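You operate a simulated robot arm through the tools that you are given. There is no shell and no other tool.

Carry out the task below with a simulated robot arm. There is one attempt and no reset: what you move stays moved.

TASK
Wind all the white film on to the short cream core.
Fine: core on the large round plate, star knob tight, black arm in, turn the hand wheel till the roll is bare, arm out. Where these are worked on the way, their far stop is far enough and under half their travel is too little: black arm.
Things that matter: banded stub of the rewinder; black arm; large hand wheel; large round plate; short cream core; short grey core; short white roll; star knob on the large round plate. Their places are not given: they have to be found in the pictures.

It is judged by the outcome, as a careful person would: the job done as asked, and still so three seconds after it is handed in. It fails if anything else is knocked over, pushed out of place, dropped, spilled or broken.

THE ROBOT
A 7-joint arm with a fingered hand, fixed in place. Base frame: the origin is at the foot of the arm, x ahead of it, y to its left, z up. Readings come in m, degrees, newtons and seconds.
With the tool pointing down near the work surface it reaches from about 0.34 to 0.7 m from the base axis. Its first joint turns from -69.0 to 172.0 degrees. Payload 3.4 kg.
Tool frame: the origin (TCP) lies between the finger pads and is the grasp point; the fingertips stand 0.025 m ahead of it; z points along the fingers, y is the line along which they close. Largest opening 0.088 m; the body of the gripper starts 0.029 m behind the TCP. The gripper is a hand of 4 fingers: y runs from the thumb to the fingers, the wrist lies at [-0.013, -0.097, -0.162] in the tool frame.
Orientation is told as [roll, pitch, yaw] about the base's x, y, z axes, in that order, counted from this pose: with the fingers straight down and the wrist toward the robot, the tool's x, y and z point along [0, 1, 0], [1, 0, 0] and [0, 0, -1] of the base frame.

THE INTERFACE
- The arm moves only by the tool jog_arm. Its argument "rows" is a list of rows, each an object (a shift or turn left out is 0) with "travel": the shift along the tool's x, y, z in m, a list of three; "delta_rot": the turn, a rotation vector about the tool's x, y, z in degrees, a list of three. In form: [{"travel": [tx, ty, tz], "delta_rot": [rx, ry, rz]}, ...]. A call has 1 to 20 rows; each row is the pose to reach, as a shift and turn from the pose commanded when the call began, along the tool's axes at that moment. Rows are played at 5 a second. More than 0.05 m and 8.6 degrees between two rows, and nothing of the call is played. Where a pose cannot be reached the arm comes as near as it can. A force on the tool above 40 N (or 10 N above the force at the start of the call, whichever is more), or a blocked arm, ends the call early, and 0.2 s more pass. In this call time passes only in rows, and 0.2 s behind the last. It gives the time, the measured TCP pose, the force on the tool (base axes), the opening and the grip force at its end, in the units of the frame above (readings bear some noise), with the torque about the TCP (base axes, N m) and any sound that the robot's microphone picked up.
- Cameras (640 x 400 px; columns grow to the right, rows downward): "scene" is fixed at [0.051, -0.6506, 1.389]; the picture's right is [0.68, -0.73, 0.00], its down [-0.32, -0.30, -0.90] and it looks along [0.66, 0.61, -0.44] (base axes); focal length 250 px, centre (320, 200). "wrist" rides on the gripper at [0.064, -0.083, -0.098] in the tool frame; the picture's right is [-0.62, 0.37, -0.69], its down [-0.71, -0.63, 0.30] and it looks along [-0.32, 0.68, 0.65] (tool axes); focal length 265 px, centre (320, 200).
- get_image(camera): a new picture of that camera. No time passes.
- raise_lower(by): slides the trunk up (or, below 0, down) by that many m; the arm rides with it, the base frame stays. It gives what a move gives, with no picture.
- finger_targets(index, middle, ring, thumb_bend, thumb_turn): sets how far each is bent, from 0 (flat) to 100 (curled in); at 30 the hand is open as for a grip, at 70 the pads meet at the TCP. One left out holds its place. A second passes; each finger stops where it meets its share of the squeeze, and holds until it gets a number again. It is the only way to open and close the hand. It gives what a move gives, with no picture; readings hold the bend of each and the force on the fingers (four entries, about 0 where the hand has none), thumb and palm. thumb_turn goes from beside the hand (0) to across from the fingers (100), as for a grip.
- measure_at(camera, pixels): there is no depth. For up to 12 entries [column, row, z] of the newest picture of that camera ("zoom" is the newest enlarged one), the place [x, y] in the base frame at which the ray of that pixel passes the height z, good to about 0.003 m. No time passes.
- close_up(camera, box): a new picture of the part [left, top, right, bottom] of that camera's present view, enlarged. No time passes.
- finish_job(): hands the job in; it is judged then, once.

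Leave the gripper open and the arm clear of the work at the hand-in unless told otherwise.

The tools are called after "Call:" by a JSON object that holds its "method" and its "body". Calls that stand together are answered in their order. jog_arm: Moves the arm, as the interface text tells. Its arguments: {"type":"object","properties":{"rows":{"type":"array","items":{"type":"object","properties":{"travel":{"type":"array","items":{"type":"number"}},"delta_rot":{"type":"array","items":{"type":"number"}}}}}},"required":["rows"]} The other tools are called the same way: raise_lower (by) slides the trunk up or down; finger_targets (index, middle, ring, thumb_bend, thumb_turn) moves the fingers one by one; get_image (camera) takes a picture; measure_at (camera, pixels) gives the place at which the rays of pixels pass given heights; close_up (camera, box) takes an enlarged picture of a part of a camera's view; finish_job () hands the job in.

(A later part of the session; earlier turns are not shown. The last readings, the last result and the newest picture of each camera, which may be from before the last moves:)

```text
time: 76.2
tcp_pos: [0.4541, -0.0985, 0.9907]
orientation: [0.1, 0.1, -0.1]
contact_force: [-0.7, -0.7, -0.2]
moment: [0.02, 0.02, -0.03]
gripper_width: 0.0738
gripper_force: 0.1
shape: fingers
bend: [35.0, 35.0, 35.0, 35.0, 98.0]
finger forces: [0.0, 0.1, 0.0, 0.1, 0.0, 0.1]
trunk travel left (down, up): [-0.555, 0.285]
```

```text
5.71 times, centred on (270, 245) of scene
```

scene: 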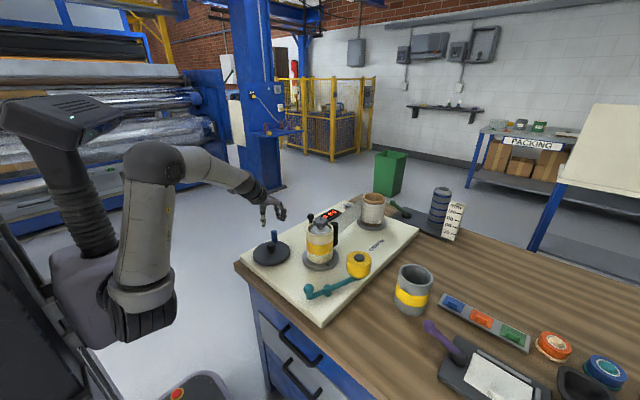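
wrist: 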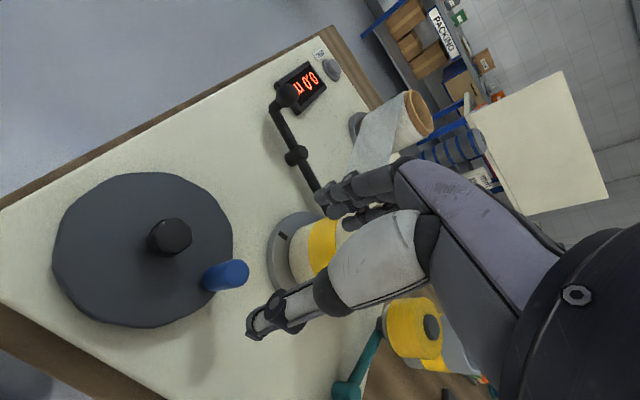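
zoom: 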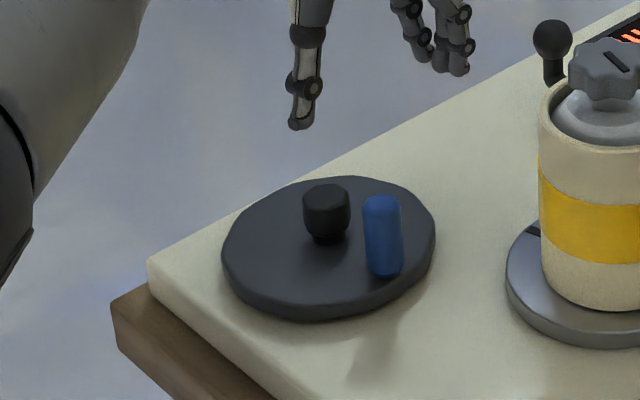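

Knob confirmed at (0.4525,-0.100). I lower around it, close moderately and crank counter-clockwise about 75 degrees.

Call:
{"method": "finger_targets", "body": {"index": 46, "middle": 46, "ring": 46, "thumb_bend": 46}}

Call:
{"method": "jog_arm", "body": {"rows": [{"travel": [-0.0015, -0.001, 0.04]}, {"travel": [-0.0015, -0.001, 0.075]}, {"travel": [-0.0015, -0.001, 0.108]}]}}

Call:
{"method": "finger_targets", "body": {"index": 76, "middle": 76, "ring": 66, "thumb_bend": 72}}

Call:
{"method": "jog_arm", "body": {"rows": [{"travel": [0.0017, 0.0132, 0]}, {"travel": [0.0068, 0.0255, 0]}, {"travel": [0.0149, 0.0361, 0]}, {"travel": [0.0255, 0.0442, 0]}, {"travel": [0.0378, 0.0493, 0]}]}}

Call:
{"method": "close_up", "body": {"camera": "scene", "box": [230, 180, 390, 280]}}

Call:
{"method": "get_image", "body": {"camera": "wrist"}}

```text
time: 77.2
tcp_pos: [0.4543, -0.0981, 0.9901]
orientation: [0.0, 0.1, 0.0]
contact_force: [0.2, 0.0, 0.1]
moment: [0.03, -0.02, 0.0]
gripper_width: 0.0512
gripper_force: 0.0
shape: fingers
bend: [46.0, 46.0, 46.0, 46.0, 98.0]
finger forces: [0.1, 0.1, 0.0, 0.0, 0.0, 0.0]
trunk travel left (down, up): [-0.555, 0.285]
```

```text
time: 78.0
tcp_pos: [0.454, -0.1004, 0.884]
orientation: [0.1, -0.1, 0.0]
contact_force: [-0.2, 0.6, -0.5]
moment: [-0.01, -0.03, 0.01]
gripper_width: 0.0508
gripper_force: 0.1
shape: fingers
bend: [46.0, 46.0, 46.0, 46.0, 98.0]
finger forces: [0.0, 0.1, 0.1, 0.0, 0.0, 0.0]
trunk travel left (down, up): [-0.555, 0.285]
```

```text
time: 79.0
tcp_pos: [0.4552, -0.1004, 0.8848]
orientation: [0.0, 0.1, 0.1]
contact_force: [5.8, -2.9, -7.1]
moment: [0.01, -0.03, 0.0]
gripper_width: 0.0109
gripper_force: 12.2
shape: fingers
bend: [73.0, 72.0, 66.0, 64.0, 96.0]
finger forces: [7.5, 8.3, 0.1, 0.1, 8.4, 0.1]
trunk travel left (down, up): [-0.555, 0.285]
```

```text
time: 80.2
tcp_pos: [0.5018, -0.0614, 0.886]
orientation: [-0.1, 0.0, 0.2]
contact_force: [0.6, -0.1, -0.5]
moment: [-0.02, 0.0, -0.02]
gripper_width: 0.0
gripper_force: 0.1
shape: fingers
bend: [76.0, 76.0, 66.0, 68.0, 95.0]
finger forces: [0.1, 0.1, 0.0, 0.0, 0.0, 0.0]
trunk travel left (down, up): [-0.555, 0.285]
```

```text
4.00 times, centred on (310, 230) of scene
```

zoom: 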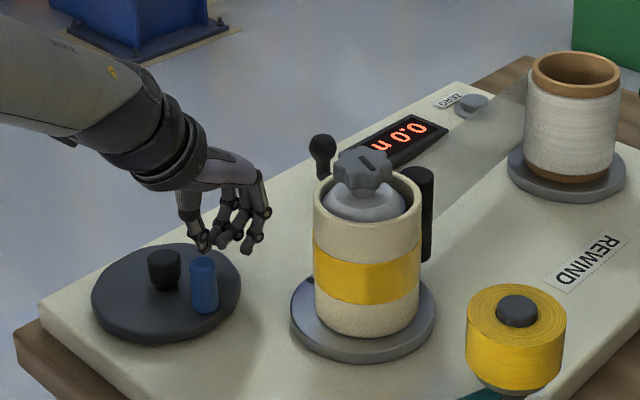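

```text
taken
```

wrist: 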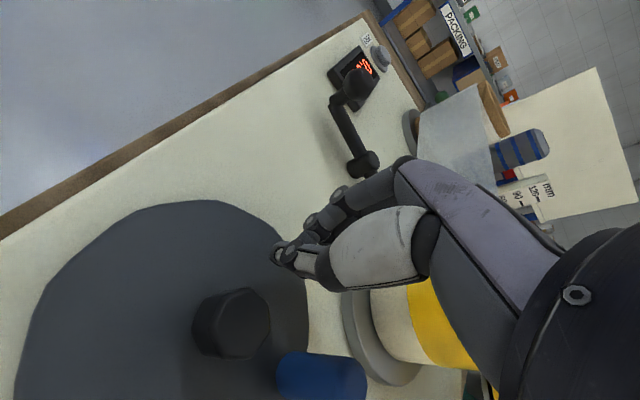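

The knob slipped out and stayed near angle -85; pinching is not robust enough. I try pushing with the closed fingers instead: rise, go to the robot side of the knob, lower there.

Call:
{"method": "jog_arm", "body": {"rows": [{"travel": [0, 0, -0.04]}, {"travel": [-0.011, -0.024, -0.055]}, {"travel": [-0.022, -0.049, -0.055]}, {"travel": [-0.033, -0.073, -0.055]}, {"travel": [-0.044, -0.1, -0.055]}]}}

Call:
{"method": "finger_targets", "body": {"index": 70, "middle": 70, "ring": 70, "thumb_bend": 68}}

Call:
{"method": "get_image", "body": {"camera": "wrist"}}

Call:
{"method": "close_up", "body": {"camera": "scene", "box": [230, 190, 326, 280]}}

```text
time: 81.4
tcp_pos: [0.4029, -0.1079, 0.9401]
orientation: [0.0, 0.0, 0.0]
contact_force: [0.6, 0.9, -0.7]
moment: [0.0, -0.03, -0.01]
gripper_width: 0.0
gripper_force: 0.0
shape: fingers
bend: [76.0, 76.0, 66.0, 68.0, 95.0]
finger forces: [0.0, 0.0, 0.0, 0.1, 0.0, 0.1]
trunk travel left (down, up): [-0.555, 0.285]
```

```text
time: 82.4
tcp_pos: [0.4026, -0.1066, 0.9402]
orientation: [0.0, 0.0, 0.0]
contact_force: [0.0, 0.6, 0.7]
moment: [0.0, -0.03, -0.01]
gripper_width: 0.0007
gripper_force: 0.0
shape: fingers
bend: [70.0, 70.0, 70.0, 68.0, 97.0]
finger forces: [0.0, 0.1, 0.0, 0.1, 0.0, 0.0]
trunk travel left (down, up): [-0.555, 0.285]
```

```text
taken
```

wrist: 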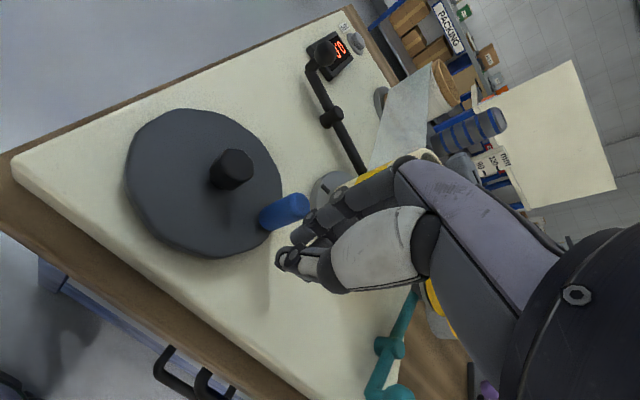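

```text
4.44 times, centred on (278, 235) of scene
```

zoom: 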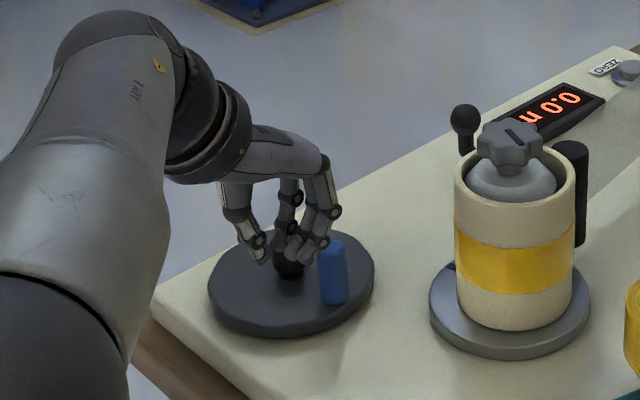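

I measure the knob again from here (wrist ~(296,207)).

Call:
{"method": "measure_at", "body": {"camera": "wrist", "pixels": [[297, 206, 0.893], [235, 165, 0.875], [272, 218, 0.847]]}}

Call:
{"method": "measure_at", "body": {"camera": "scene", "pixels": [[281, 243.5, 0.893]]}}

```text
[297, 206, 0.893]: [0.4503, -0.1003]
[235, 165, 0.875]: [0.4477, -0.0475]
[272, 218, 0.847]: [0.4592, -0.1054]
```

```text
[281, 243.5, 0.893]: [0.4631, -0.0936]
```

Knob at about (0.457,-0.098). I lower the closed hand on its robot side and push gently toward +x (counter-clockwise) to feel whether the wheel turns that way.

Call:
{"method": "jog_arm", "body": {"rows": [{"travel": [0.008, 0, 0.025]}, {"travel": [0.008, 0, 0.05]}, {"travel": [0.008, 0.012, 0.05]}, {"travel": [0.008, 0.024, 0.05]}, {"travel": [0.008, 0.034, 0.05]}, {"travel": [0.009, 0.042, 0.05]}, {"travel": [0.012, 0.05, 0.05]}, {"travel": [0.016, 0.057, 0.05]}]}}

Call:
{"method": "get_image", "body": {"camera": "wrist"}}

Call:
{"method": "close_up", "body": {"camera": "scene", "box": [230, 180, 390, 280]}}

```text
time: 84.2
tcp_pos: [0.4581, -0.0895, 0.8909]
orientation: [0.0, -0.1, 0.1]
contact_force: [-5.9, -0.1, 1.2]
moment: [0.04, -0.04, 0.0]
gripper_width: 0.0001
gripper_force: 3.0
shape: fingers
bend: [70.0, 70.0, 70.0, 68.0, 97.0]
finger forces: [5.1, 0.1, 0.0, 0.0, 0.0, 0.1]
trunk travel left (down, up): [-0.555, 0.285]
```

```text
taken
```

wrist: 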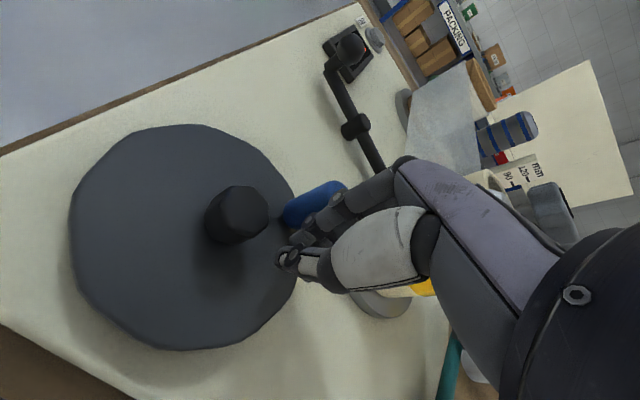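

```text
4.00 times, centred on (310, 230) of scene
```

zoom: 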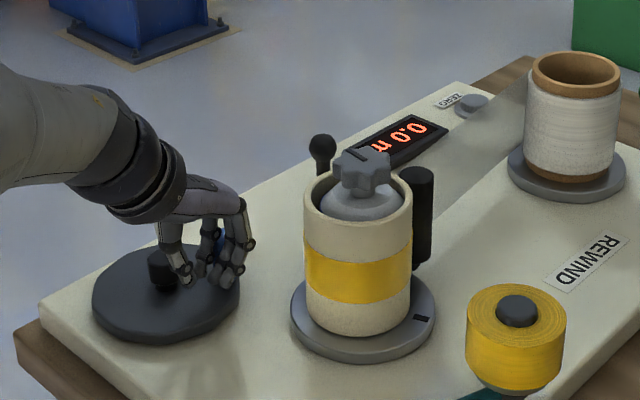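

Pushing works: the wheel turned counter-clockwise with 6 N (plate mark now near zoom (422,318)). The counter is still 0.0. For reliable cranking I want a cage around the knob: middle finger and thumb on it, index and ring curled on both sides. I back off, rise and measure the knob.

Call:
{"method": "jog_arm", "body": {"rows": [{"travel": [0, -0.02, 0]}, {"travel": [0, -0.02, -0.04]}, {"travel": [0, -0.02, -0.08]}]}}

Call:
{"method": "finger_targets", "body": {"index": 46, "middle": 46, "ring": 46, "thumb_bend": 46}}

Call:
{"method": "get_image", "body": {"camera": "wrist"}}

Call:
{"method": "close_up", "body": {"camera": "scene", "box": [290, 190, 402, 270]}}

```text
time: 85.0
tcp_pos: [0.4402, -0.0905, 0.9707]
orientation: [0.0, -0.1, 0.1]
contact_force: [0.8, 0.7, 0.5]
moment: [0.0, -0.01, 0.0]
gripper_width: 0.0006
gripper_force: 0.1
shape: fingers
bend: [70.0, 70.0, 70.0, 68.0, 97.0]
finger forces: [0.0, 0.1, 0.0, 0.1, 0.1, 0.1]
trunk travel left (down, up): [-0.555, 0.285]
```

```text
time: 86.0
tcp_pos: [0.4406, -0.0895, 0.9702]
orientation: [0.0, 0.0, 0.0]
contact_force: [0.0, -0.1, -0.5]
moment: [0.01, 0.02, -0.02]
gripper_width: 0.05
gripper_force: 0.0
shape: fingers
bend: [46.0, 46.0, 46.0, 46.0, 97.0]
finger forces: [0.0, 0.0, 0.0, 0.1, 0.1, 0.0]
trunk travel left (down, up): [-0.555, 0.285]
```

```text
taken
```

wrist: 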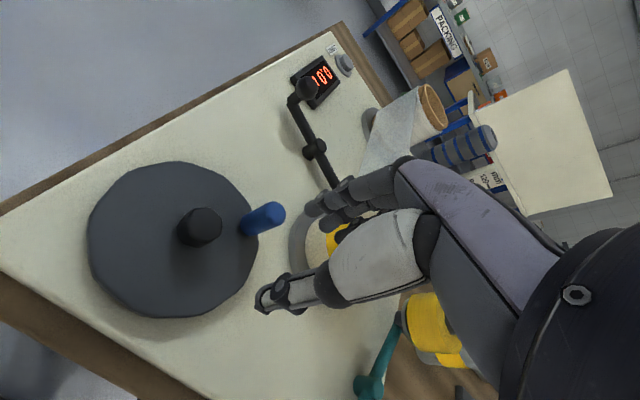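

```text
5.00 times, centred on (346, 230) of scene
```

zoom: 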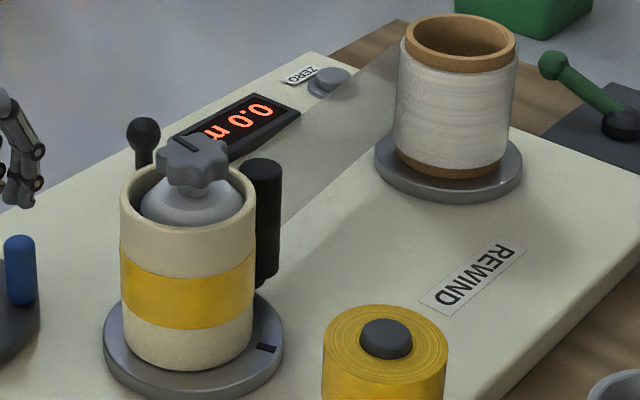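

Counter still 0.0, and the core looks off-centre on the stub (core 120-255, knob centre 197 in this zoom), so it may not be clamped yet. I go above the core to look into the gap between core and stub.

Call:
{"method": "jog_arm", "body": {"rows": [{"travel": [0, 0, -0.04], "delta_rot": [0, 0, -6]}, {"travel": [-0.01, 0.01, -0.08], "delta_rot": [0, 0, -12]}, {"travel": [-0.03, 0.03, -0.09], "delta_rot": [0, 0, -20]}, {"travel": [-0.05, 0.055, -0.09], "delta_rot": [0, 0, -28]}, {"travel": [-0.07, 0.08, -0.09], "delta_rot": [0, 0, -36]}, {"travel": [-0.09, 0.1, -0.09], "delta_rot": [0, 0, -44]}, {"travel": [-0.0985, 0.114, -0.09], "delta_rot": [0, 0, -52]}, {"travel": [-0.0985, 0.114, -0.09], "delta_rot": [0, 0, -60]}]}}

Call:
{"method": "get_image", "body": {"camera": "wrist"}}

Call:
{"method": "close_up", "body": {"camera": "wrist", "box": [100, 190, 340, 340]}}

Call:
{"method": "get_image", "body": {"camera": "scene"}}

```text
time: 87.8
tcp_pos: [0.5542, -0.1884, 1.0595]
orientation: [0.0, 0.0, 60.2]
contact_force: [0.4, 0.9, -0.1]
moment: [0.0, 0.0, 0.01]
gripper_width: 0.0504
gripper_force: 0.1
shape: fingers
bend: [46.0, 46.0, 46.0, 46.0, 97.0]
finger forces: [0.1, 0.1, 0.0, 0.1, 0.0, 0.0]
trunk travel left (down, up): [-0.555, 0.285]
```

```text
taken
```

wrist: 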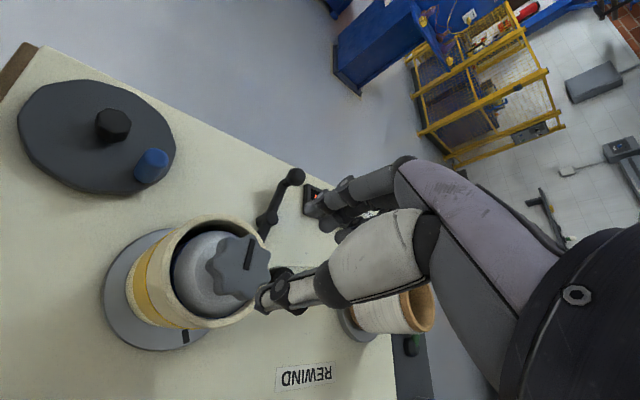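

```text
2.67 times, centred on (220, 265) of wrist
```

zoom: 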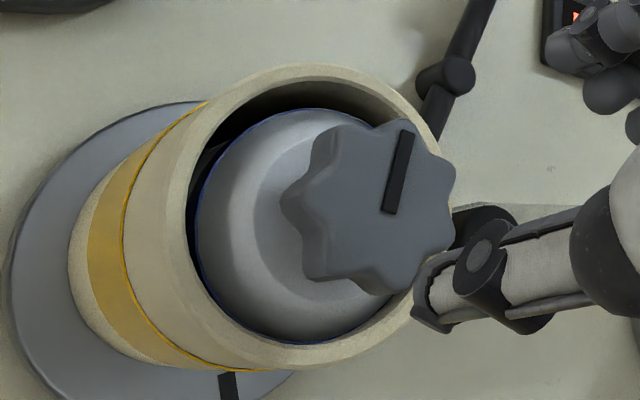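

```text
taken
```

scene: 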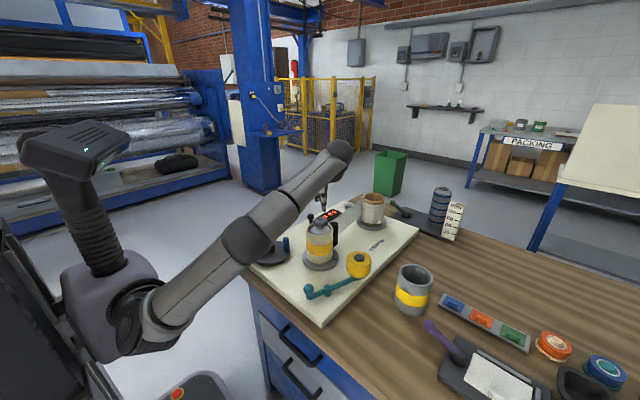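

The stub touches the core on the -y side while a clear gap remains on the +y side. I test whether the core is really clamped: grip its rim with the closing line away from the roller (yaw about 78) and see whether it can be shifted or turned relative to the plate.

Call:
{"method": "finger_targets", "body": {"index": 15, "middle": 15, "ring": 15, "thumb_bend": 15}}

Call:
{"method": "jog_arm", "body": {"rows": [{"delta_rot": [0, 0, -8]}, {"delta_rot": [0, 0, -16]}, {"delta_rot": [0, 0, -20]}]}}

Call:
{"method": "get_image", "body": {"camera": "wrist"}}

Call:
{"method": "close_up", "body": {"camera": "scene", "box": [272, 170, 384, 270]}}

```text
time: 88.8
tcp_pos: [0.5544, -0.1892, 1.0606]
orientation: [0.0, 0.0, 60.0]
contact_force: [0.0, -0.3, 0.8]
moment: [0.02, 0.02, -0.05]
gripper_width: 0.1121
gripper_force: 0.1
shape: fingers
bend: [15.0, 15.0, 15.0, 15.0, 97.0]
finger forces: [0.0, 0.0, 0.1, 0.0, 0.0, 0.0]
trunk travel left (down, up): [-0.555, 0.285]
```

```text
time: 89.6
tcp_pos: [0.5539, -0.1886, 1.0589]
orientation: [0.0, -0.1, 80.2]
contact_force: [-0.6, 0.0, 0.0]
moment: [0.01, -0.01, -0.02]
gripper_width: 0.1124
gripper_force: 0.0
shape: fingers
bend: [15.0, 15.0, 15.0, 15.0, 97.0]
finger forces: [0.1, 0.0, 0.1, 0.0, 0.1, 0.1]
trunk travel left (down, up): [-0.555, 0.285]
```

```text
taken
```

wrist: 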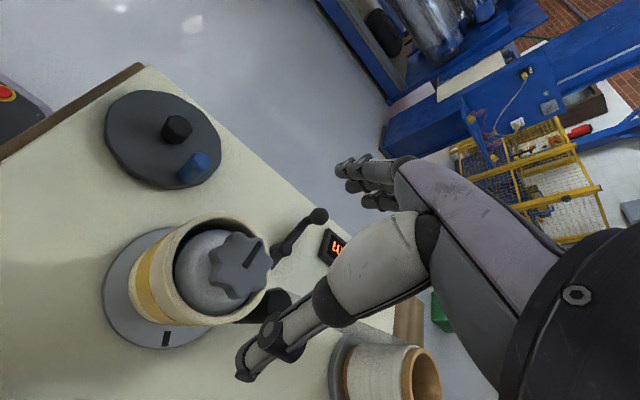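

```text
4.00 times, centred on (328, 220) of scene
```

zoom: 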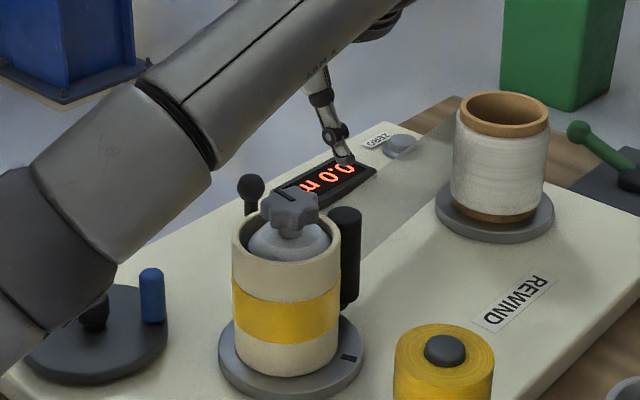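

The upper arm hangs low with the lowered trunk, so I first raise the trunk 0.17 m and then reach down to the rim with the arm.

Call:
{"method": "raise_lower", "body": {"by": 0.17}}

Call:
{"method": "jog_arm", "body": {"rows": [{"travel": [0, 0, 0.04]}, {"travel": [0, 0, 0.08]}, {"travel": [0, 0, 0.12]}, {"travel": [0, 0, 0.16]}, {"travel": [0, 0, 0.2]}, {"travel": [0, 0, 0.23]}]}}

Call:
{"method": "get_image", "body": {"camera": "wrist"}}

Call:
{"method": "close_up", "body": {"camera": "scene", "box": [272, 170, 384, 270]}}

```text
time: 91.5
tcp_pos: [0.5517, -0.1885, 1.2293]
orientation: [0.0, -0.1, 80.1]
contact_force: [-0.5, 0.1, 0.4]
moment: [0.0, 0.0, -0.01]
gripper_width: 0.112
gripper_force: 0.0
shape: fingers
bend: [15.0, 15.0, 15.0, 15.0, 97.0]
finger forces: [0.0, 0.0, 0.0, 0.1, 0.0, 0.0]
trunk travel left (down, up): [-0.725, 0.115]
```

```text
time: 92.9
tcp_pos: [0.5526, -0.1873, 0.9988]
orientation: [0.1, 0.0, 80.0]
contact_force: [-0.5, 0.2, -0.4]
moment: [0.02, 0.03, 0.02]
gripper_width: 0.112
gripper_force: 0.1
shape: fingers
bend: [15.0, 15.0, 15.0, 15.0, 97.0]
finger forces: [0.0, 0.1, 0.0, 0.0, 0.0, 0.1]
trunk travel left (down, up): [-0.725, 0.115]
```

```text
taken
```

wrist: 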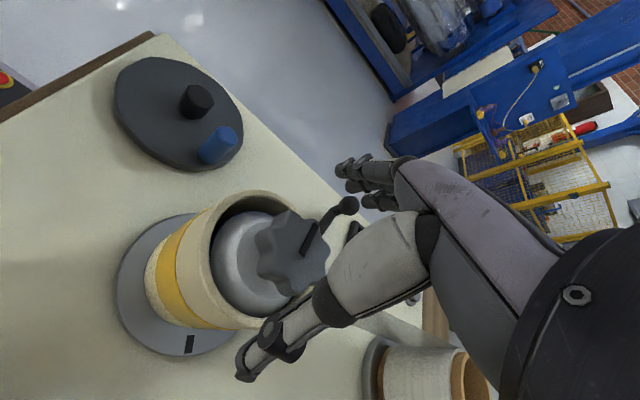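

```text
4.00 times, centred on (328, 220) of scene
```

zoom: 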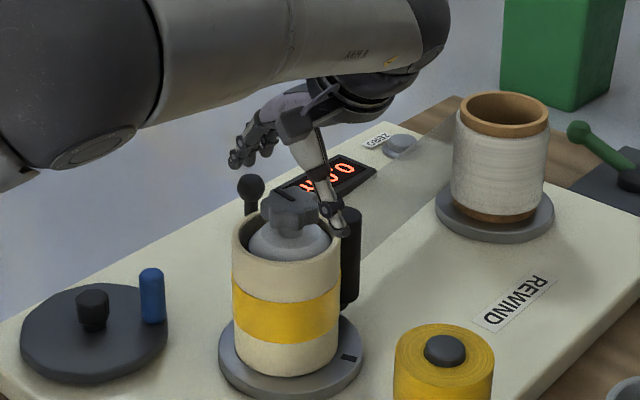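

Clear of the roller. I descend to the rim (TCP about 0.953) and grip the core.

Call:
{"method": "jog_arm", "body": {"rows": [{"travel": [0, 0, 0.02]}, {"travel": [0, 0, 0.035]}, {"travel": [0, 0, 0.046]}]}}

Call:
{"method": "finger_targets", "body": {"index": 60, "middle": 60, "ring": 60, "thumb_bend": 60}}

Call:
{"method": "get_image", "body": {"camera": "wrist"}}

Call:
{"method": "close_up", "body": {"camera": "scene", "box": [272, 190, 384, 270]}}

```text
time: 93.7
tcp_pos: [0.5533, -0.1879, 0.9526]
orientation: [-0.1, 0.0, 80.0]
contact_force: [-0.5, 0.6, 0.1]
moment: [0.02, 0.02, 0.03]
gripper_width: 0.1121
gripper_force: 0.1
shape: fingers
bend: [15.0, 15.0, 15.0, 15.0, 97.0]
finger forces: [0.0, 0.0, 0.1, 0.0, 0.1, 0.0]
trunk travel left (down, up): [-0.725, 0.115]
```

```text
time: 94.7
tcp_pos: [0.5542, -0.1855, 0.956]
orientation: [-0.3, -0.1, 80.0]
contact_force: [10.4, 2.0, 18.9]
moment: [-0.2, -0.07, 0.05]
gripper_width: 0.0861
gripper_force: 30.5
shape: fingers
bend: [27.0, 44.0, 48.0, 34.0, 97.0]
finger forces: [13.7, 8.6, 8.3, 0.0, 30.3, 0.1]
trunk travel left (down, up): [-0.725, 0.115]
```

```text
taken
```

wrist: 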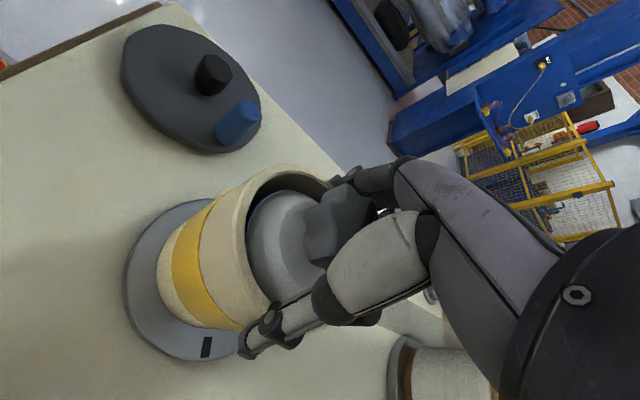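

```text
5.00 times, centred on (328, 230) of scene
```

zoom: 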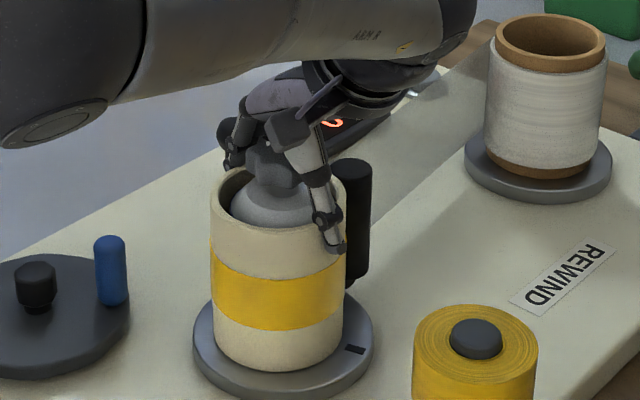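

The core is gripped. I turn it 20 degrees counter-clockwise and watch the plate mark (now zoom (355,350)) and the torque.

Call:
{"method": "jog_arm", "body": {"rows": [{"delta_rot": [0, 0, -5]}, {"delta_rot": [0, 0, -10]}, {"delta_rot": [0, 0, -15]}, {"delta_rot": [0, 0, -20]}]}}

Call:
{"method": "close_up", "body": {"camera": "scene", "box": [272, 190, 384, 270]}}

Call:
{"method": "get_image", "body": {"camera": "wrist"}}

```text
time: 95.7
tcp_pos: [0.5529, -0.1854, 0.9555]
orientation: [-0.2, 0.1, 100.2]
contact_force: [9.7, 6.6, 20.2]
moment: [-0.16, -0.16, -0.01]
gripper_width: 0.0856
gripper_force: 29.1
shape: fingers
bend: [27.0, 44.0, 49.0, 35.0, 96.0]
finger forces: [11.6, 9.2, 8.1, 0.1, 29.4, 0.0]
trunk travel left (down, up): [-0.725, 0.115]
```

```text
5.00 times, centred on (328, 230) of scene
```

zoom: 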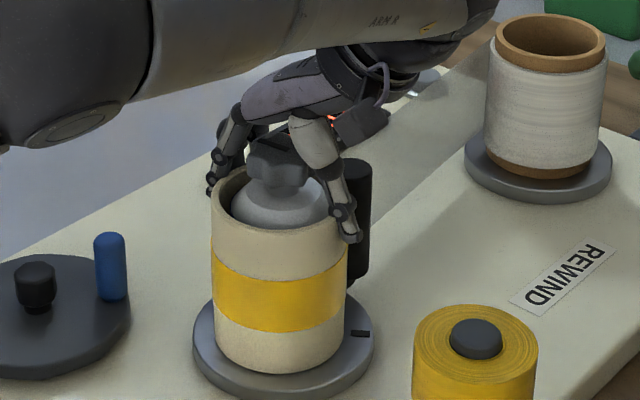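

```text
taken
```

wrist: 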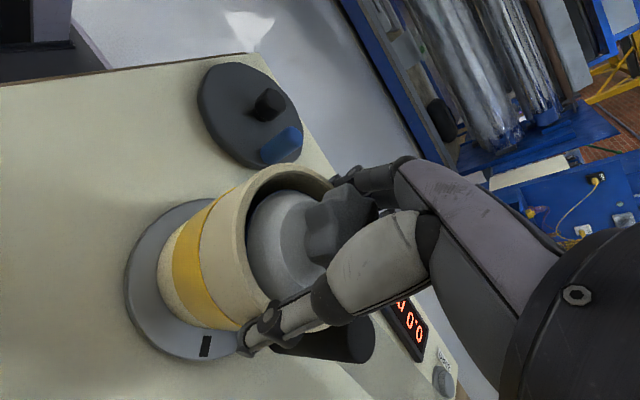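

The plate follows exactly, but I was also pressing down with 19 N, so friction alone could explain it. A cleaner test: lift the core a few millimetres; if it is clamped, the force will build up at once.

Call:
{"method": "jog_arm", "body": {"rows": [{"travel": [0, 0, -0.002]}, {"travel": [0, 0, -0.004]}, {"travel": [0, 0, -0.006]}]}}

Call:
{"method": "jog_arm", "body": {"rows": [{"travel": [0, 0, -0.002]}, {"travel": [0, 0, -0.004]}]}}

Call:
{"method": "close_up", "body": {"camera": "scene", "box": [272, 190, 384, 270]}}

```text
time: 96.5
tcp_pos: [0.5529, -0.1898, 0.9558]
orientation: [0.3, 0.1, 100.1]
contact_force: [5.4, 3.7, -3.0]
moment: [0.02, -0.01, 0.06]
gripper_width: 0.0847
gripper_force: 25.5
shape: fingers
bend: [27.0, 45.0, 49.0, 37.0, 96.0]
finger forces: [11.3, 8.4, 7.3, 0.1, 23.5, 0.0]
trunk travel left (down, up): [-0.725, 0.115]
```

```text
time: 97.1
tcp_pos: [0.5547, -0.189, 0.9622]
orientation: [0.1, 0.1, 100.0]
contact_force: [2.2, 1.6, -3.2]
moment: [0.03, -0.06, 0.03]
gripper_width: 0.0848
gripper_force: 24.6
shape: fingers
bend: [27.0, 45.0, 50.0, 37.0, 95.0]
finger forces: [11.3, 8.1, 6.6, 0.1, 23.6, 0.1]
trunk travel left (down, up): [-0.725, 0.115]
```

```text
5.00 times, centred on (328, 230) of scene
```

zoom: 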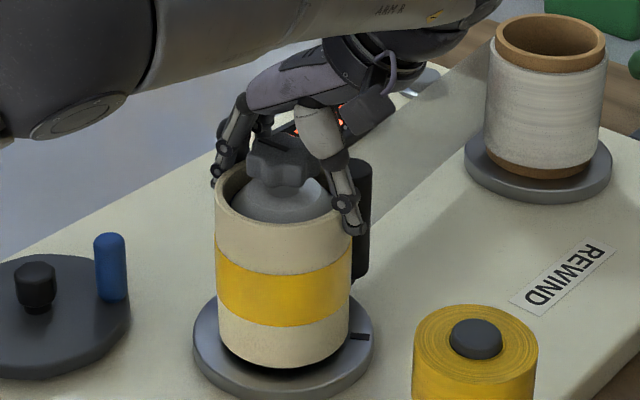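

The core lifts freely (only its 3 N weight), so it is not clamped: the knob is not tight, and it stood at a hard stop after about 43 degrees clockwise. So clockwise may have been the loosening sense. I set the core back down, let go, and will turn the knob counter-clockwise.

Call:
{"method": "jog_arm", "body": {"rows": [{"travel": [0, 0, 0.003]}, {"travel": [0, 0, 0.006]}, {"travel": [0, 0, 0.009]}, {"travel": [0, 0, 0.011]}]}}

Call:
{"method": "finger_targets", "body": {"index": 15, "middle": 15, "ring": 15, "thumb_bend": 15}}

Call:
{"method": "jog_arm", "body": {"rows": [{"travel": [0, 0, -0.02]}, {"travel": [0, 0, -0.04]}, {"travel": [0, 0, -0.07]}]}}

Call:
{"method": "get_image", "body": {"camera": "wrist"}}

Call:
{"method": "close_up", "body": {"camera": "scene", "box": [272, 190, 384, 270]}}

```text
time: 98.1
tcp_pos: [0.5532, -0.1883, 0.9559]
orientation: [-0.3, 0.0, 100.0]
contact_force: [7.1, -0.5, 20.0]
moment: [-0.41, -0.08, 0.03]
gripper_width: 0.0848
gripper_force: 28.3
shape: fingers
bend: [27.0, 46.0, 50.0, 36.0, 95.0]
finger forces: [10.0, 7.9, 6.8, 0.0, 33.0, 0.0]
trunk travel left (down, up): [-0.725, 0.115]
```

```text
time: 99.1
tcp_pos: [0.5536, -0.1879, 0.9521]
orientation: [-0.1, -0.1, 100.1]
contact_force: [0.4, -0.5, -0.4]
moment: [0.02, 0.03, 0.02]
gripper_width: 0.1119
gripper_force: 0.2
shape: fingers
bend: [15.0, 15.0, 15.0, 15.0, 98.0]
finger forces: [0.0, 0.1, 0.1, 0.0, 0.1, 0.1]
trunk travel left (down, up): [-0.725, 0.115]
```

```text
time: 99.9
tcp_pos: [0.5534, -0.1875, 1.0231]
orientation: [0.0, 0.0, 100.1]
contact_force: [0.8, 0.0, 0.9]
moment: [0.04, 0.03, 0.01]
gripper_width: 0.1122
gripper_force: 0.2
shape: fingers
bend: [15.0, 15.0, 15.0, 15.0, 98.0]
finger forces: [0.1, 0.0, 0.0, 0.0, 0.1, 0.0]
trunk travel left (down, up): [-0.725, 0.115]
```

```text
taken
```

wrist: 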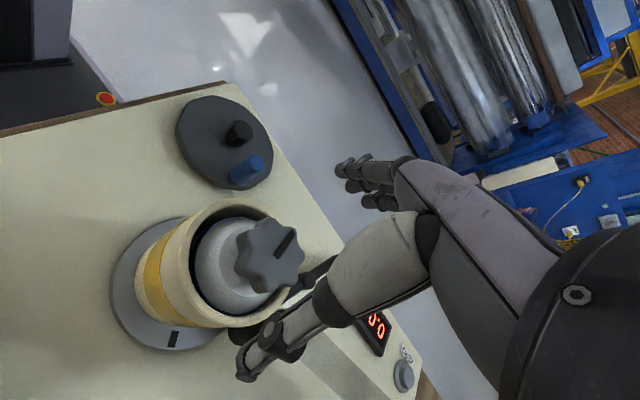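

```text
5.00 times, centred on (328, 230) of scene
```

zoom: 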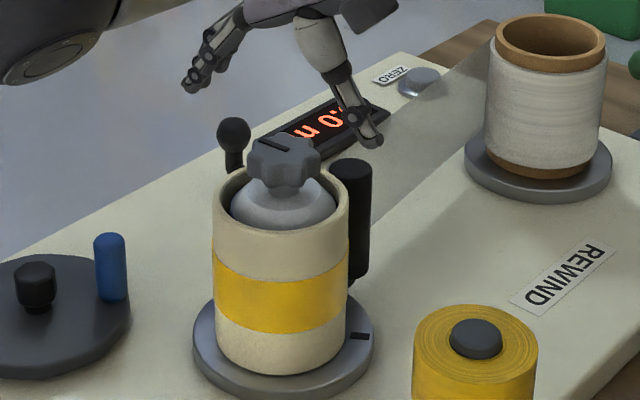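

Core is back on the plate, arm still in. I record the marks before the counter-clockwise try: knob mark ends (wrist 276,255 and 294,230), plate mark (173,339).

Call:
{"method": "measure_at", "body": {"camera": "wrist", "pixels": [[276, 255, 0.98], [294, 230, 0.98], [173, 339, 0.837]]}}

Call:
{"method": "jog_arm", "body": {"rows": [{"delta_rot": [0, 0, 8]}, {"delta_rot": [0, 0, 16]}, {"delta_rot": [0, 0, 24]}, {"delta_rot": [0, 0, 32]}, {"delta_rot": [0, 0, 40]}, {"delta_rot": [0, 0, 48]}, {"delta_rot": [0, 0, 56]}, {"delta_rot": [0, 0, 64]}, {"delta_rot": [0, 0, 72]}, {"delta_rot": [0, 0, 80]}, {"delta_rot": [0, 0, 88]}, {"delta_rot": [0, 0, 96]}, {"delta_rot": [0, 0, 104]}, {"delta_rot": [0, 0, 112]}, {"delta_rot": [0, 0, 120]}, {"delta_rot": [0, 0, 125]}]}}

Call:
{"method": "get_image", "body": {"camera": "wrist"}}

```text
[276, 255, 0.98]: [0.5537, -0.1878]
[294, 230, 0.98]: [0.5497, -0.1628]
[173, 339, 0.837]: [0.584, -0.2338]
```

```text
time: 103.3
tcp_pos: [0.5531, -0.189, 1.0239]
orientation: [0.1, 0.0, -25.0]
contact_force: [-1.4, 0.1, 0.0]
moment: [-0.02, -0.02, -0.03]
gripper_width: 0.1121
gripper_force: 0.1
shape: fingers
bend: [15.0, 15.0, 15.0, 15.0, 98.0]
finger forces: [0.1, 0.0, 0.0, 0.0, 0.0, 0.1]
trunk travel left (down, up): [-0.725, 0.115]
```

```text
taken
```

wrist: 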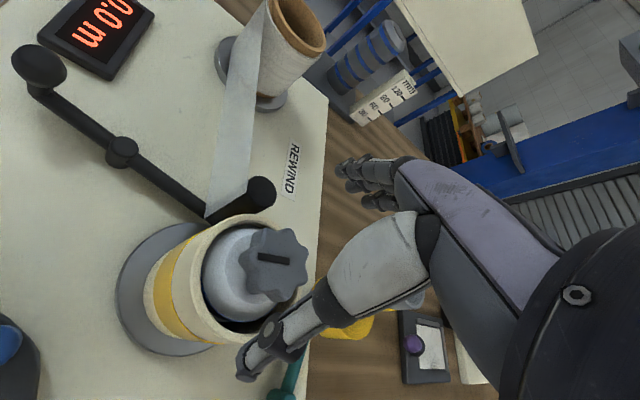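

Relative angle is 156 degrees now. At yaw -25 I grip the knob again and turn it counter-clockwise (tool z negative).

Call:
{"method": "jog_arm", "body": {"rows": [{"travel": [0, 0.001, 0.02]}, {"travel": [0, 0.001, 0.042]}]}}

Call:
{"method": "finger_targets", "body": {"index": 70, "middle": 70, "ring": 66, "thumb_bend": 70}}

Call:
{"method": "jog_arm", "body": {"rows": [{"delta_rot": [0, 0, -5]}, {"delta_rot": [0, 0, -10]}, {"delta_rot": [0, 0, -15]}, {"delta_rot": [0, 0, -20]}, {"delta_rot": [0, 0, -25]}, {"delta_rot": [0, 0, -30]}, {"delta_rot": [0, 0, -35]}, {"delta_rot": [0, 0, -40]}]}}

Call:
{"method": "close_up", "body": {"camera": "scene", "box": [240, 190, 368, 270]}}

Call:
{"method": "get_image", "body": {"camera": "wrist"}}

```text
time: 103.9
tcp_pos: [0.5537, -0.1896, 0.9833]
orientation: [0.0, -0.1, -24.9]
contact_force: [0.3, -0.4, 0.5]
moment: [0.0, -0.01, -0.01]
gripper_width: 0.1122
gripper_force: 0.1
shape: fingers
bend: [15.0, 15.0, 15.0, 15.0, 98.0]
finger forces: [0.0, 0.0, 0.0, 0.0, 0.0, 0.0]
trunk travel left (down, up): [-0.725, 0.115]
```

```text
time: 104.9
tcp_pos: [0.5544, -0.1881, 0.9823]
orientation: [0.0, -0.1, -24.9]
contact_force: [0.0, -0.1, -0.5]
moment: [-0.28, -0.43, 0.05]
gripper_width: 0.0323
gripper_force: 19.3
shape: fingers
bend: [58.0, 58.0, 65.0, 55.0, 96.0]
finger forces: [8.8, 11.0, 1.0, 0.0, 17.7, 0.0]
trunk travel left (down, up): [-0.725, 0.115]
```

```text
time: 106.7
tcp_pos: [0.5525, -0.1882, 0.9837]
orientation: [-0.1, -0.2, 15.2]
contact_force: [-3.1, -0.1, 8.0]
moment: [-0.13, -0.48, -0.05]
gripper_width: 0.0322
gripper_force: 21.2
shape: fingers
bend: [58.0, 59.0, 66.0, 55.0, 94.0]
finger forces: [9.4, 13.3, 0.1, 0.0, 19.3, 0.1]
trunk travel left (down, up): [-0.725, 0.115]
```

```text
5.00 times, centred on (304, 230) of scene
```

zoom: 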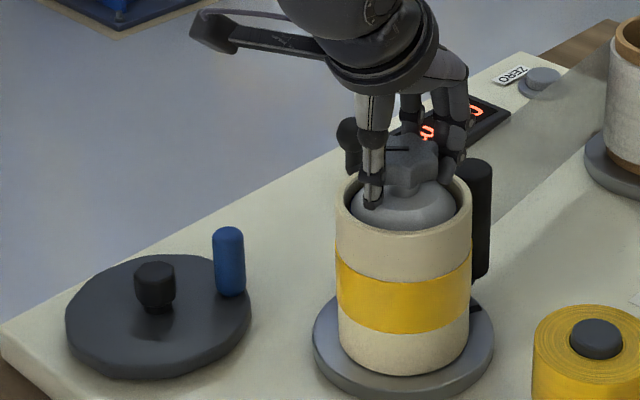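

```text
taken
```

wrist: 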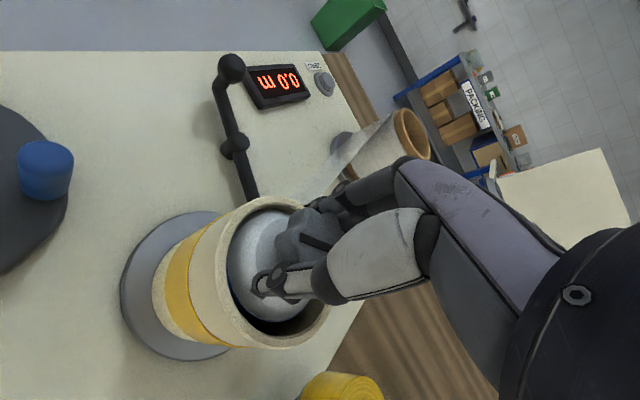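

The plate again followed 1:1, in the other sense too, and each time there was an upward force of 8-17 N: my fingertips were pressing on the stub's shoulder below the knob and dragging the spindle along. I let go, raise the grip by 17 mm so only the knob is touched, and check.

Call:
{"method": "finger_targets", "body": {"index": 40, "middle": 40, "ring": 15, "thumb_bend": 40}}

Call:
{"method": "jog_arm", "body": {"rows": [{"travel": [0, 0, -0.01]}, {"travel": [0, 0, -0.018]}]}}

Call:
{"method": "close_up", "body": {"camera": "scene", "box": [290, 180, 354, 250]}}

Call:
{"method": "close_up", "body": {"camera": "wrist", "box": [180, 160, 380, 340]}}

```text
time: 107.7
tcp_pos: [0.5536, -0.1888, 0.9807]
orientation: [0.0, -0.1, 15.1]
contact_force: [-2.1, 0.2, 0.9]
moment: [0.01, 0.02, 0.02]
gripper_width: 0.0628
gripper_force: 1.2
shape: fingers
bend: [40.0, 42.0, 15.0, 40.0, 98.0]
finger forces: [0.1, 1.9, 0.0, 0.0, 0.1, 0.0]
trunk travel left (down, up): [-0.725, 0.115]
```

```text
time: 108.3
tcp_pos: [0.5538, -0.1888, 0.9988]
orientation: [0.0, 0.1, 15.0]
contact_force: [-0.6, -0.1, 0.3]
moment: [0.01, -0.01, 0.01]
gripper_width: 0.0633
gripper_force: 0.0
shape: fingers
bend: [40.0, 40.0, 15.0, 40.0, 98.0]
finger forces: [0.0, 0.0, 0.0, 0.0, 0.1, 0.0]
trunk travel left (down, up): [-0.725, 0.115]
```

```text
5.71 times, centred on (322, 215) of scene
```

zoom: 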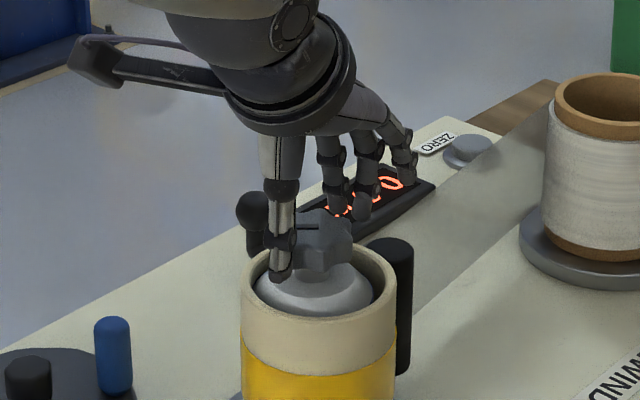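

```text
2.22 times, centred on (280, 250) of wrist
```

zoom: 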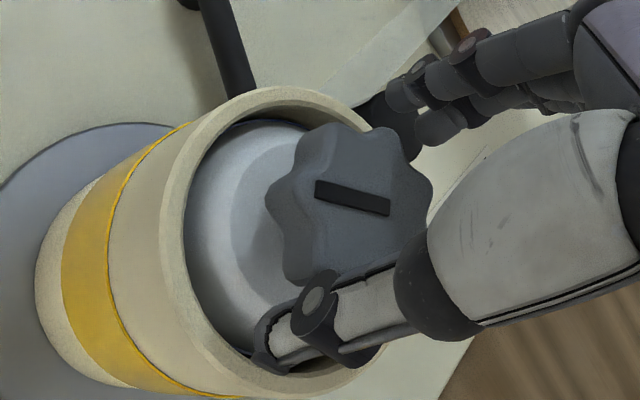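

The fingertips are now at knob level. I close index, middle and thumb on the knob (ring finger kept away) and turn clockwise 30 degrees, then compare the marks.

Call:
{"method": "finger_targets", "body": {"index": 72, "middle": 72, "ring": 15, "thumb_bend": 72}}

Call:
{"method": "close_up", "body": {"camera": "scene", "box": [290, 180, 354, 250]}}

Call:
{"method": "close_up", "body": {"camera": "wrist", "box": [180, 160, 380, 340]}}

```text
time: 109.3
tcp_pos: [0.5548, -0.1888, 0.9983]
orientation: [0.0, -0.1, 15.2]
contact_force: [4.4, -1.7, 0.9]
moment: [-0.02, -0.2, -0.02]
gripper_width: 0.0366
gripper_force: 16.1
shape: fingers
bend: [56.0, 60.0, 15.0, 53.0, 96.0]
finger forces: [9.6, 8.5, 0.0, 0.0, 13.9, 0.0]
trunk travel left (down, up): [-0.725, 0.115]
```

```text
5.71 times, centred on (322, 215) of scene
```

zoom: 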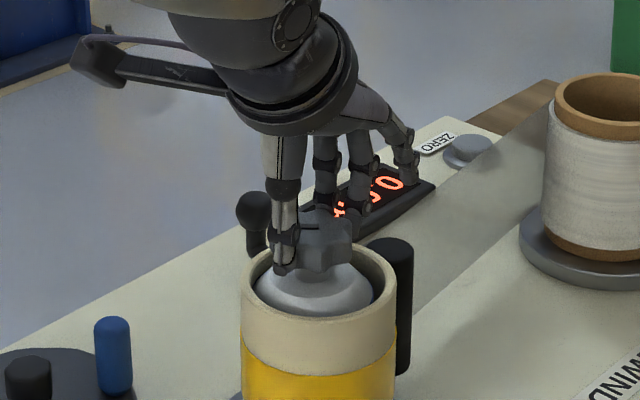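

```text
2.22 times, centred on (280, 250) of wrist
```

zoom: 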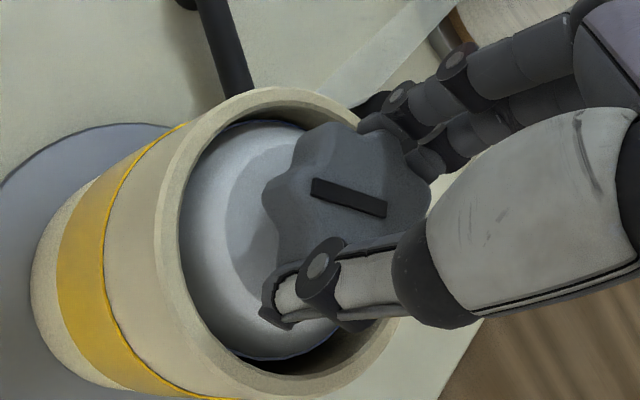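

Now the vertical force is nearly zero: only the knob is held. I turn clockwise 40 degrees.

Call:
{"method": "jog_arm", "body": {"rows": [{"delta_rot": [0, 0, 5]}, {"delta_rot": [0, 0, 10]}, {"delta_rot": [0, 0, 15]}, {"delta_rot": [0, 0, 20]}, {"delta_rot": [0, 0, 25]}, {"delta_rot": [0, 0, 30]}, {"delta_rot": [0, 0, 35]}, {"delta_rot": [0, 0, 40]}]}}

Call:
{"method": "close_up", "body": {"camera": "scene", "box": [240, 190, 368, 270]}}

Call:
{"method": "get_image", "body": {"camera": "wrist"}}

```text
time: 111.1
tcp_pos: [0.5544, -0.1901, 0.999]
orientation: [0.1, 0.0, -25.0]
contact_force: [1.4, -7.1, 3.5]
moment: [-0.22, -0.13, 0.06]
gripper_width: 0.0368
gripper_force: 16.4
shape: fingers
bend: [56.0, 59.0, 15.0, 53.0, 98.0]
finger forces: [9.2, 9.9, 0.1, 0.0, 13.9, 0.0]
trunk travel left (down, up): [-0.725, 0.115]
```

```text
5.00 times, centred on (304, 230) of scene
```

zoom: 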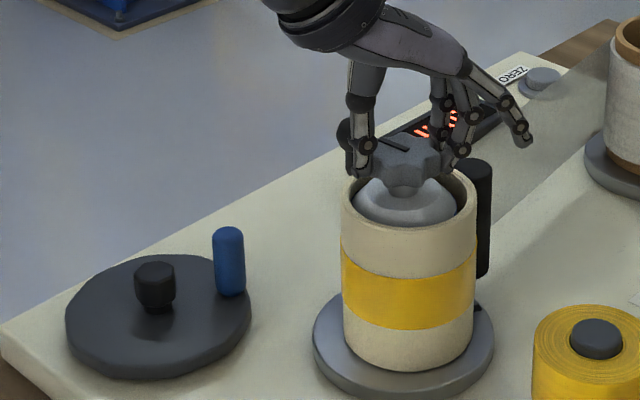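

```text
taken
```

wrist: 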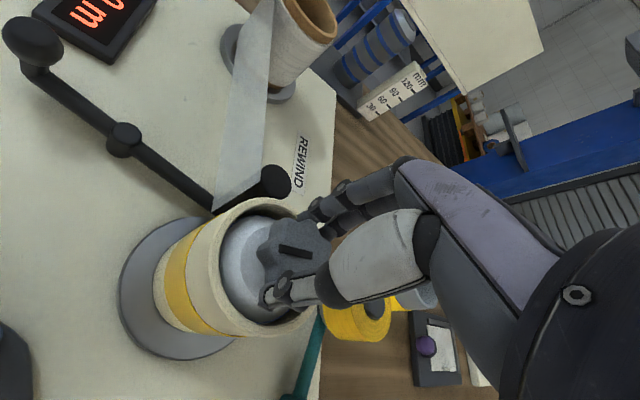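

Now the plate stayed put while the knob turned 40 degrees with 0.06 N m. This is the proper grip. I continue clockwise 15 degrees more, then re-grip from a wound-back wrist.

Call:
{"method": "jog_arm", "body": {"rows": [{"delta_rot": [0, 0, 5]}, {"delta_rot": [0, 0, 10]}, {"delta_rot": [0, 0, 14]}]}}

Call:
{"method": "finger_targets", "body": {"index": 30, "middle": 30, "ring": 15, "thumb_bend": 30}}

Call:
{"method": "jog_arm", "body": {"rows": [{"travel": [0, 0, -0.03]}, {"travel": [0, 0, -0.04], "delta_rot": [0, 0, -8]}, {"travel": [0, 0, -0.04], "delta_rot": [0, 0, -16]}, {"travel": [0, 0, -0.04], "delta_rot": [0, 0, -24]}, {"travel": [0, 0, -0.04], "delta_rot": [0, 0, -32]}, {"travel": [0, 0, -0.04], "delta_rot": [0, 0, -40]}, {"travel": [0, 0, -0.04], "delta_rot": [0, 0, -48]}, {"travel": [0, 0, -0.04], "delta_rot": [0, 0, -56]}, {"travel": [0, 0, -0.04], "delta_rot": [0, 0, -64]}, {"travel": [0, 0, -0.04], "delta_rot": [0, 0, -72]}, {"travel": [0, 0, -0.04], "delta_rot": [0, 0, -80]}, {"travel": [0, 0, -0.04], "delta_rot": [0, 0, -88]}, {"travel": [0, 0, -0.04], "delta_rot": [0, 0, -96]}, {"travel": [0, 0, -0.04], "delta_rot": [0, 0, -104]}, {"travel": [0, 0, -0.04], "delta_rot": [0, 0, -112]}, {"travel": [0, 0, -0.04], "delta_rot": [0, 0, -119]}]}}

Call:
{"method": "get_image", "body": {"camera": "wrist"}}

Call:
{"method": "close_up", "body": {"camera": "scene", "box": [240, 190, 368, 270]}}

```text
time: 111.9
tcp_pos: [0.556, -0.1952, 1.0017]
orientation: [2.4, 1.4, -40.4]
contact_force: [-6.4, 0.9, -15.6]
moment: [-0.14, -0.06, 0.03]
gripper_width: 0.0363
gripper_force: 14.5
shape: fingers
bend: [58.0, 61.0, 15.0, 51.0, 97.0]
finger forces: [6.9, 6.2, 0.1, 0.1, 15.8, 0.1]
trunk travel left (down, up): [-0.725, 0.115]
```

```text
time: 112.9
tcp_pos: [0.5543, -0.1981, 0.9997]
orientation: [2.1, 1.1, -40.4]
contact_force: [0.5, 0.4, 0.0]
moment: [0.02, 0.04, -0.01]
gripper_width: 0.0846
gripper_force: 0.2
shape: fingers
bend: [30.0, 30.0, 15.0, 30.0, 97.0]
finger forces: [0.1, 0.1, 0.1, 0.0, 0.0, 0.1]
trunk travel left (down, up): [-0.725, 0.115]
```

```text
time: 116.3
tcp_pos: [0.5555, -0.1901, 1.0394]
orientation: [0.0, 0.1, 80.2]
contact_force: [-0.2, 0.4, -0.5]
moment: [-0.01, -0.02, 0.0]
gripper_width: 0.0843
gripper_force: 0.2
shape: fingers
bend: [30.0, 30.0, 15.0, 30.0, 97.0]
finger forces: [0.0, 0.1, 0.1, 0.0, 0.0, 0.0]
trunk travel left (down, up): [-0.725, 0.115]
```

```text
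taken
```

wrist: 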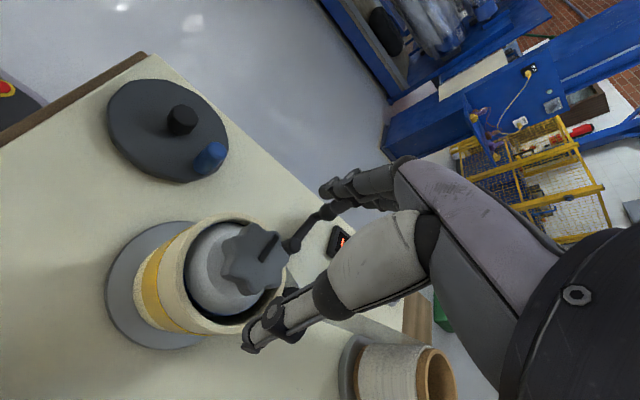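

```text
5.00 times, centred on (304, 230) of scene
```

zoom: 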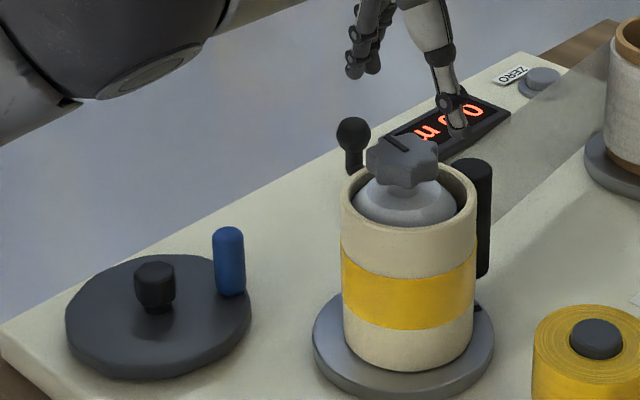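

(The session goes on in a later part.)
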